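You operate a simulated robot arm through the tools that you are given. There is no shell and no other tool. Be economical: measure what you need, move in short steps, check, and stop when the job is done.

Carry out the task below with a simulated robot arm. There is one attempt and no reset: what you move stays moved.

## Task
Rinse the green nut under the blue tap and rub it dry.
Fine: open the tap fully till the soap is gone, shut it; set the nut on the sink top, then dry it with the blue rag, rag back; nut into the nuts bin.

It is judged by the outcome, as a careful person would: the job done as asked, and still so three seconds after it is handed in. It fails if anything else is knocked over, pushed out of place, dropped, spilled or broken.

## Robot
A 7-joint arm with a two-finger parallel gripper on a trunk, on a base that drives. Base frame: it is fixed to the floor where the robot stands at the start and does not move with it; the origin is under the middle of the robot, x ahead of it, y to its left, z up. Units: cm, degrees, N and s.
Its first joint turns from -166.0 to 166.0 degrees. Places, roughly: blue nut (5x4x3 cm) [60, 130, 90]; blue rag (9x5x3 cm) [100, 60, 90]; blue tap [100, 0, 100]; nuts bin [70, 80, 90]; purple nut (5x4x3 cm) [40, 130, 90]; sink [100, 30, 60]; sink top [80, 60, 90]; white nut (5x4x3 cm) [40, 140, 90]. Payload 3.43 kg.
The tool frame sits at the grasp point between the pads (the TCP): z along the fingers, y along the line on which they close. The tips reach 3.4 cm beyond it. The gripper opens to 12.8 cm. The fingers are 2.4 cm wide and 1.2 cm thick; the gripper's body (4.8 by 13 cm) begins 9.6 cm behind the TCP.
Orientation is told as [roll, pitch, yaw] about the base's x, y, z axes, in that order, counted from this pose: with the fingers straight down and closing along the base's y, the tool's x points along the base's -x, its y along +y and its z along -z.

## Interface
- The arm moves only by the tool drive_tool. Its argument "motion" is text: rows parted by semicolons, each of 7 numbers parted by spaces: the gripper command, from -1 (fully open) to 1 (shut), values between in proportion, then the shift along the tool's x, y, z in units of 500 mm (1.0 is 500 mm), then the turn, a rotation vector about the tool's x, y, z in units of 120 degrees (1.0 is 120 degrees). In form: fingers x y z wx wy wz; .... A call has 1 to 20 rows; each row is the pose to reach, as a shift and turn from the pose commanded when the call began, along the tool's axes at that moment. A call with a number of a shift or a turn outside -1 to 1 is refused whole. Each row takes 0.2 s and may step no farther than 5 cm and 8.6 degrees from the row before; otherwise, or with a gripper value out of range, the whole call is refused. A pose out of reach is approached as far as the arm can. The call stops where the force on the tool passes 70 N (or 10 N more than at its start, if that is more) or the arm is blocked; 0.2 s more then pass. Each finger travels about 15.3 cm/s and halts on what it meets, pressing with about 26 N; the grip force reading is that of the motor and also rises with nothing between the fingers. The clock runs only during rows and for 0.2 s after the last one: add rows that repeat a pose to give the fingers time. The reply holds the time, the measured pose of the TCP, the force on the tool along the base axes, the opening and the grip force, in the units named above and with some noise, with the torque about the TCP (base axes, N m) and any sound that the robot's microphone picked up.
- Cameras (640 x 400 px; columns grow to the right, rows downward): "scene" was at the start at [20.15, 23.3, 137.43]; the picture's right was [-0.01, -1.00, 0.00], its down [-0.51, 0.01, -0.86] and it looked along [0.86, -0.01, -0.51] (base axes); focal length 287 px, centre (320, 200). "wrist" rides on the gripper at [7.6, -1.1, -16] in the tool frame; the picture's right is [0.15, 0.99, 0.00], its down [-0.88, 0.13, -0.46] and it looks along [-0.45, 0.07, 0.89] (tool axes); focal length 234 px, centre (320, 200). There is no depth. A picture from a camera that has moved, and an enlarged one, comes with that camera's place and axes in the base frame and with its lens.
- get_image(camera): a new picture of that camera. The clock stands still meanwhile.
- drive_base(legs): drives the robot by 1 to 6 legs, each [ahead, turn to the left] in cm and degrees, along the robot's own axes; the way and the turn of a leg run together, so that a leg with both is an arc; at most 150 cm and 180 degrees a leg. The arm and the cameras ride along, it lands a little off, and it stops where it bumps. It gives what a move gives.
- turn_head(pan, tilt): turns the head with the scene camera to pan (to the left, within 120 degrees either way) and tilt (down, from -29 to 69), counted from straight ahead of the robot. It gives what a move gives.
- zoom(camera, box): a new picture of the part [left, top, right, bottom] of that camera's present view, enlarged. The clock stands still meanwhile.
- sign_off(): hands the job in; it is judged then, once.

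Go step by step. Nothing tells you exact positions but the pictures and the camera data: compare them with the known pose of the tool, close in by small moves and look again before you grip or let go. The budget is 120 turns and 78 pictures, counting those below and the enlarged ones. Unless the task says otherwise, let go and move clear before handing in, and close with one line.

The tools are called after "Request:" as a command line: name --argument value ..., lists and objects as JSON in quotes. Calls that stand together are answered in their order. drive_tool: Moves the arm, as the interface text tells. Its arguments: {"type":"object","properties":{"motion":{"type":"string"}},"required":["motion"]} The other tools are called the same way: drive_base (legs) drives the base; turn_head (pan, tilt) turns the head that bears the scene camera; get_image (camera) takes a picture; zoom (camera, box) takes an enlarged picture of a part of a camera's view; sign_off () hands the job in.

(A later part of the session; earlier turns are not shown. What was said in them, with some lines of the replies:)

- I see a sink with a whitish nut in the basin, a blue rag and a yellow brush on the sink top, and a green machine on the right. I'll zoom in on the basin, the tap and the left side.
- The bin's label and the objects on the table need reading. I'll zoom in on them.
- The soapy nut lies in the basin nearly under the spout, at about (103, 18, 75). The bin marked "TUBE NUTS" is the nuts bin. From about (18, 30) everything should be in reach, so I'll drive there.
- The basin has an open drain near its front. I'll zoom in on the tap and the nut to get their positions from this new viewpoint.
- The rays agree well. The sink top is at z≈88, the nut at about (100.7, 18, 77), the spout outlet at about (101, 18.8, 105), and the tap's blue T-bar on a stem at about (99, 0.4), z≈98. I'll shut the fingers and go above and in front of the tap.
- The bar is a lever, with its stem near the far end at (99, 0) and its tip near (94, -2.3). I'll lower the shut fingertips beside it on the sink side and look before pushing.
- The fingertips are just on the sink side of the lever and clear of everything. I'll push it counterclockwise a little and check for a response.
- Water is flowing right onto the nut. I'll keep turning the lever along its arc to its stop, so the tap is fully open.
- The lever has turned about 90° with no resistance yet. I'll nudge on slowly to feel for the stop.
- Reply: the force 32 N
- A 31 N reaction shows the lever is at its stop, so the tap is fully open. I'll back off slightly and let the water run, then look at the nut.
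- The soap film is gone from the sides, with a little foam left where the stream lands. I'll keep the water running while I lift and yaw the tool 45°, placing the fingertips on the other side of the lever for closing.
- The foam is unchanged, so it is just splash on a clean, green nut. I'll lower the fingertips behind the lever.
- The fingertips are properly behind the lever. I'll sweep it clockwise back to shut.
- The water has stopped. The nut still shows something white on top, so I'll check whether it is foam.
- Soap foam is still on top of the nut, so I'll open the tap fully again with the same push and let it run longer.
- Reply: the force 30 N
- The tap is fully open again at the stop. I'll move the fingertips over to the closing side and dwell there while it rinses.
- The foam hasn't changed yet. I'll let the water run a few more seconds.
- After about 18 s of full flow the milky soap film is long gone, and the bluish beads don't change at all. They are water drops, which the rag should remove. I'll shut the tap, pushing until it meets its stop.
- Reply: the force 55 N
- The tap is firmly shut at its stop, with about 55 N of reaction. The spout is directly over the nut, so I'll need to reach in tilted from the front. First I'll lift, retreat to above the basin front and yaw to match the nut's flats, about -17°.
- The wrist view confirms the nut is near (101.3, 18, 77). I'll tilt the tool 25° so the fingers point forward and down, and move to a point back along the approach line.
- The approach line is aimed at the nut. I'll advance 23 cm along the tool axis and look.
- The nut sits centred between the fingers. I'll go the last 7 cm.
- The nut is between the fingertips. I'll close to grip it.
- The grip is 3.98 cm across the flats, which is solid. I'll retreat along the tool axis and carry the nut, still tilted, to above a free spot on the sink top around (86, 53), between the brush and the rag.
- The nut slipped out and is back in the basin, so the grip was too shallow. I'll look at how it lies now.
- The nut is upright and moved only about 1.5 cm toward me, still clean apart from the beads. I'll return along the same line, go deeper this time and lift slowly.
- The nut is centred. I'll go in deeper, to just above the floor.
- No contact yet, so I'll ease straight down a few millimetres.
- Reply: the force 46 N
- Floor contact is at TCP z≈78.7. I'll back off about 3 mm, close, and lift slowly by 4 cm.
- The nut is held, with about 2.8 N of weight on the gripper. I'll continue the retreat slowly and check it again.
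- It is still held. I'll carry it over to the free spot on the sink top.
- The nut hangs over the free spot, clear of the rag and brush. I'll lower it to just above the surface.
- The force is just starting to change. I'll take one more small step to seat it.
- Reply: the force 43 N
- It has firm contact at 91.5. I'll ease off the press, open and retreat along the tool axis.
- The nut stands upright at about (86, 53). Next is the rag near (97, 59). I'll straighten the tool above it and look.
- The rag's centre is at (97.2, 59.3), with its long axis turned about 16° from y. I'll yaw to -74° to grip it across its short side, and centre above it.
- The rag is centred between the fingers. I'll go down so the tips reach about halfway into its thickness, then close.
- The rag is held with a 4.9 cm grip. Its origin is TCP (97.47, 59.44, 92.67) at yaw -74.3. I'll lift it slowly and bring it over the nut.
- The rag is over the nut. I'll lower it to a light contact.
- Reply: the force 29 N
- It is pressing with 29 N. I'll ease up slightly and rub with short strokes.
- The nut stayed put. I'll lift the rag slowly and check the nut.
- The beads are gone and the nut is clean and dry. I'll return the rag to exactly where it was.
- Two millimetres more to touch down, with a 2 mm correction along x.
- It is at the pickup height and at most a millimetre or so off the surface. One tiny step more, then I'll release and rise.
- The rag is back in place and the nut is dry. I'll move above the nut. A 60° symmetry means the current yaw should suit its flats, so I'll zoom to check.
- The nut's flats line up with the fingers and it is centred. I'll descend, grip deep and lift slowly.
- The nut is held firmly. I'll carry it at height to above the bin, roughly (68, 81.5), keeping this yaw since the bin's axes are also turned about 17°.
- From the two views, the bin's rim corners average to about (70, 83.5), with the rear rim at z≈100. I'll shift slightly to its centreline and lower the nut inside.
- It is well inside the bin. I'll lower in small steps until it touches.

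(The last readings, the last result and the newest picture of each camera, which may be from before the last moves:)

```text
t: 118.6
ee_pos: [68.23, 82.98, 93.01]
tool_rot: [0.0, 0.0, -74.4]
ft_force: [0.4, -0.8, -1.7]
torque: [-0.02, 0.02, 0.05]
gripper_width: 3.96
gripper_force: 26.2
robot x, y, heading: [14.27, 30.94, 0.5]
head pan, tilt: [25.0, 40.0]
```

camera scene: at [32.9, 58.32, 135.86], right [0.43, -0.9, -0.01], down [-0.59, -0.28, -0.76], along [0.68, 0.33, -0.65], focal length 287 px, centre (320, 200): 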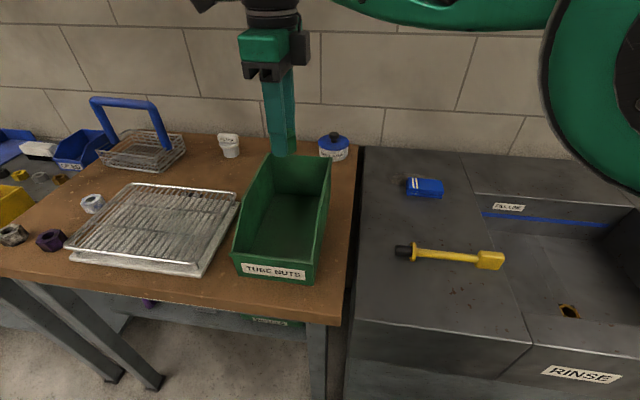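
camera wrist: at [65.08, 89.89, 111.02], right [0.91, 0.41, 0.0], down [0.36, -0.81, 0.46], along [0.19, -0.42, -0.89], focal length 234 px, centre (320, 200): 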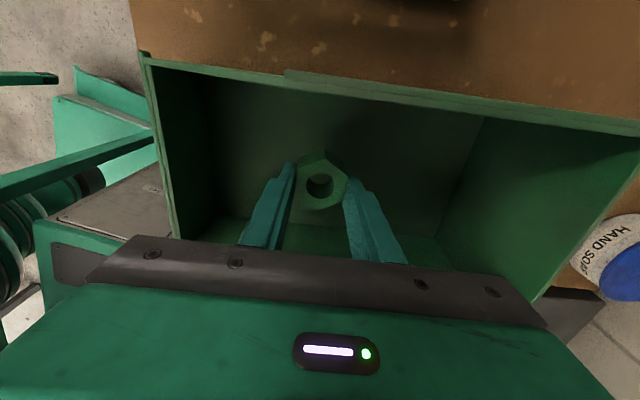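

Request:
drive_tool --motion "1 0 0 0.006 0 0 0; 1 0 0 0.012 0 0 0; 1 0 0 0.012 0 0 0"

Request:
drive_tool --motion "1 0 0 0.005 0 0 0; 1 0 0 0.009 0 0 0; 1 0 0 0.009 0 0 0"

```text
t: 119.4
ee_pos: [68.18, 82.98, 92.26]
tool_rot: [0.0, 0.0, -74.4]
ft_force: [-0.1, -0.3, -1.8]
torque: [-0.03, 0.04, 0.0]
gripper_width: 3.94
gripper_force: 25.7
robot x, y, heading: [14.61, 30.67, 0.7]
head pan, tilt: [25.0, 40.0]
```

```text
t: 120.2
ee_pos: [68.24, 82.88, 92.03]
tool_rot: [0.1, 0.0, -74.3]
ft_force: [2.2, 2.2, 17.3]
torque: [0.07, 0.05, 0.04]
gripper_width: 3.99
gripper_force: 25.6
robot x, y, heading: [14.49, 30.75, 0.4]
head pan, tilt: [25.0, 40.0]
```

The nut is on the bin floor. I'll ease off, open moderately and rise straight up.

Request:
drive_tool --motion "1 0 0 -0.002 0 0 0; 0.6 0 0 -0.002 0 0 0; 0.1 0 0 -0.002 0 0 0; 0.1 0 0 -0.002 0 0 0; 0.1 0 0 -0.05 0 0 0; 0.1 0 0 -0.13 0 0 0; 0.1 0 0 -0.22 0 0 0; 0.1 0 0 -0.31 0 0 0; 0.1 0 0 -0.4 0 0 0; 0.1 0 0 -0.48 0 0 0; 0.1 0 0 -0.48 0 0 0"

Request:
get_image --camera "wrist"

Request:
get_image --camera "scene"

```text
t: 122.6
ee_pos: [68.37, 82.87, 115.88]
tool_rot: [-0.1, 0.0, -74.3]
ft_force: [0.0, 0.2, 0.2]
torque: [0.0, 0.01, -0.01]
gripper_width: 5.77
gripper_force: 0.1
robot x, y, heading: [14.32, 30.61, 0.8]
head pan, tilt: [25.0, 40.0]
```

```text
10 pictures are left
camera wrist: at [65.16, 89.86, 131.96], right [0.91, 0.41, 0.0], down [0.36, -0.81, 0.46], along [0.19, -0.42, -0.89], focal length 234 px, centre (320, 200)
```

wrist: 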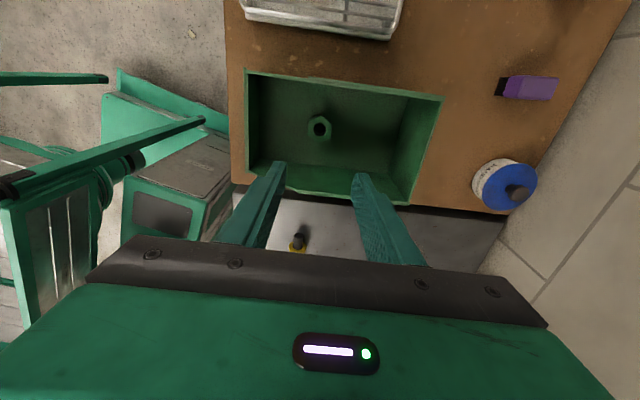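

```text
9 pictures are left
camera scene: at [32.89, 58.33, 135.86], right [0.43, -0.9, -0.01], down [-0.59, -0.28, -0.76], along [0.68, 0.33, -0.65], focal length 287 px, centre (320, 200)
```

scene: 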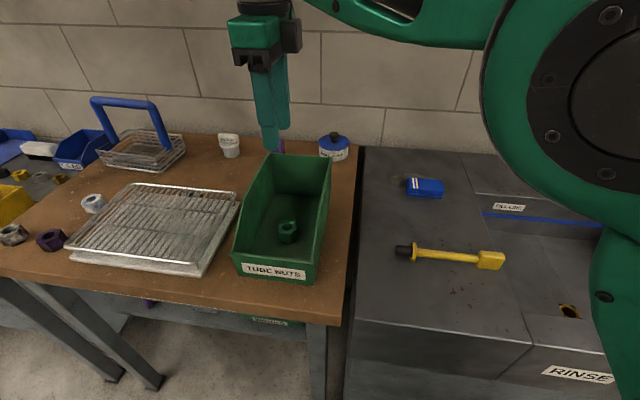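

The nut lies in the bin and the rag is back. I'll take one last look at the tap before handing in.

Request:
turn_head --pan -20 --tilt 38

Request:
get_image --camera "scene"

```text
t: 123.7
ee_pos: [68.36, 83.13, 115.91]
tool_rot: [0.0, -0.1, -74.4]
ft_force: [0.0, -0.5, 0.5]
torque: [0.01, 0.05, -0.03]
gripper_width: 5.75
gripper_force: 0.1
robot x, y, heading: [14.38, 30.65, 0.9]
head pan, tilt: [-20.0, 38.0]
```

```text
8 pictures are left
camera scene: at [33.37, 51.79, 136.15], right [-0.33, -0.94, 0.0], down [-0.59, 0.2, -0.78], along [0.73, -0.26, -0.63], focal length 287 px, centre (320, 200)
```

scene: 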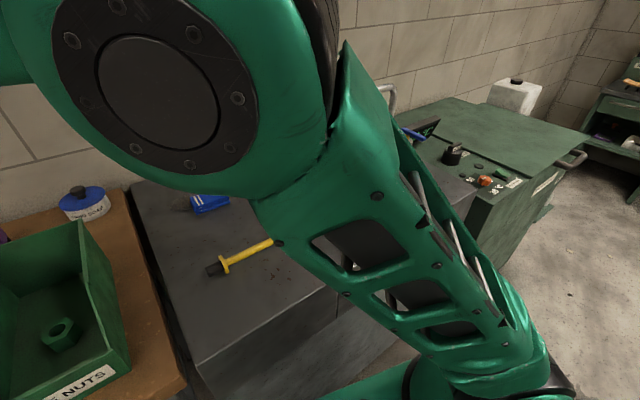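

The arm blocks the tap from here, but it was pushed shut to its stop, the water was seen to stop, and nothing has touched it since. Everything is in place, so I'm handing in.

Request:
sign_off

```text
The job is handed in.
```

The green nut is rinsed, dried with the blue rag and in the nuts bin; the tap is shut and the rag is back where it was, though the nut slipped from the gripper once inside the basin before I regripped it.
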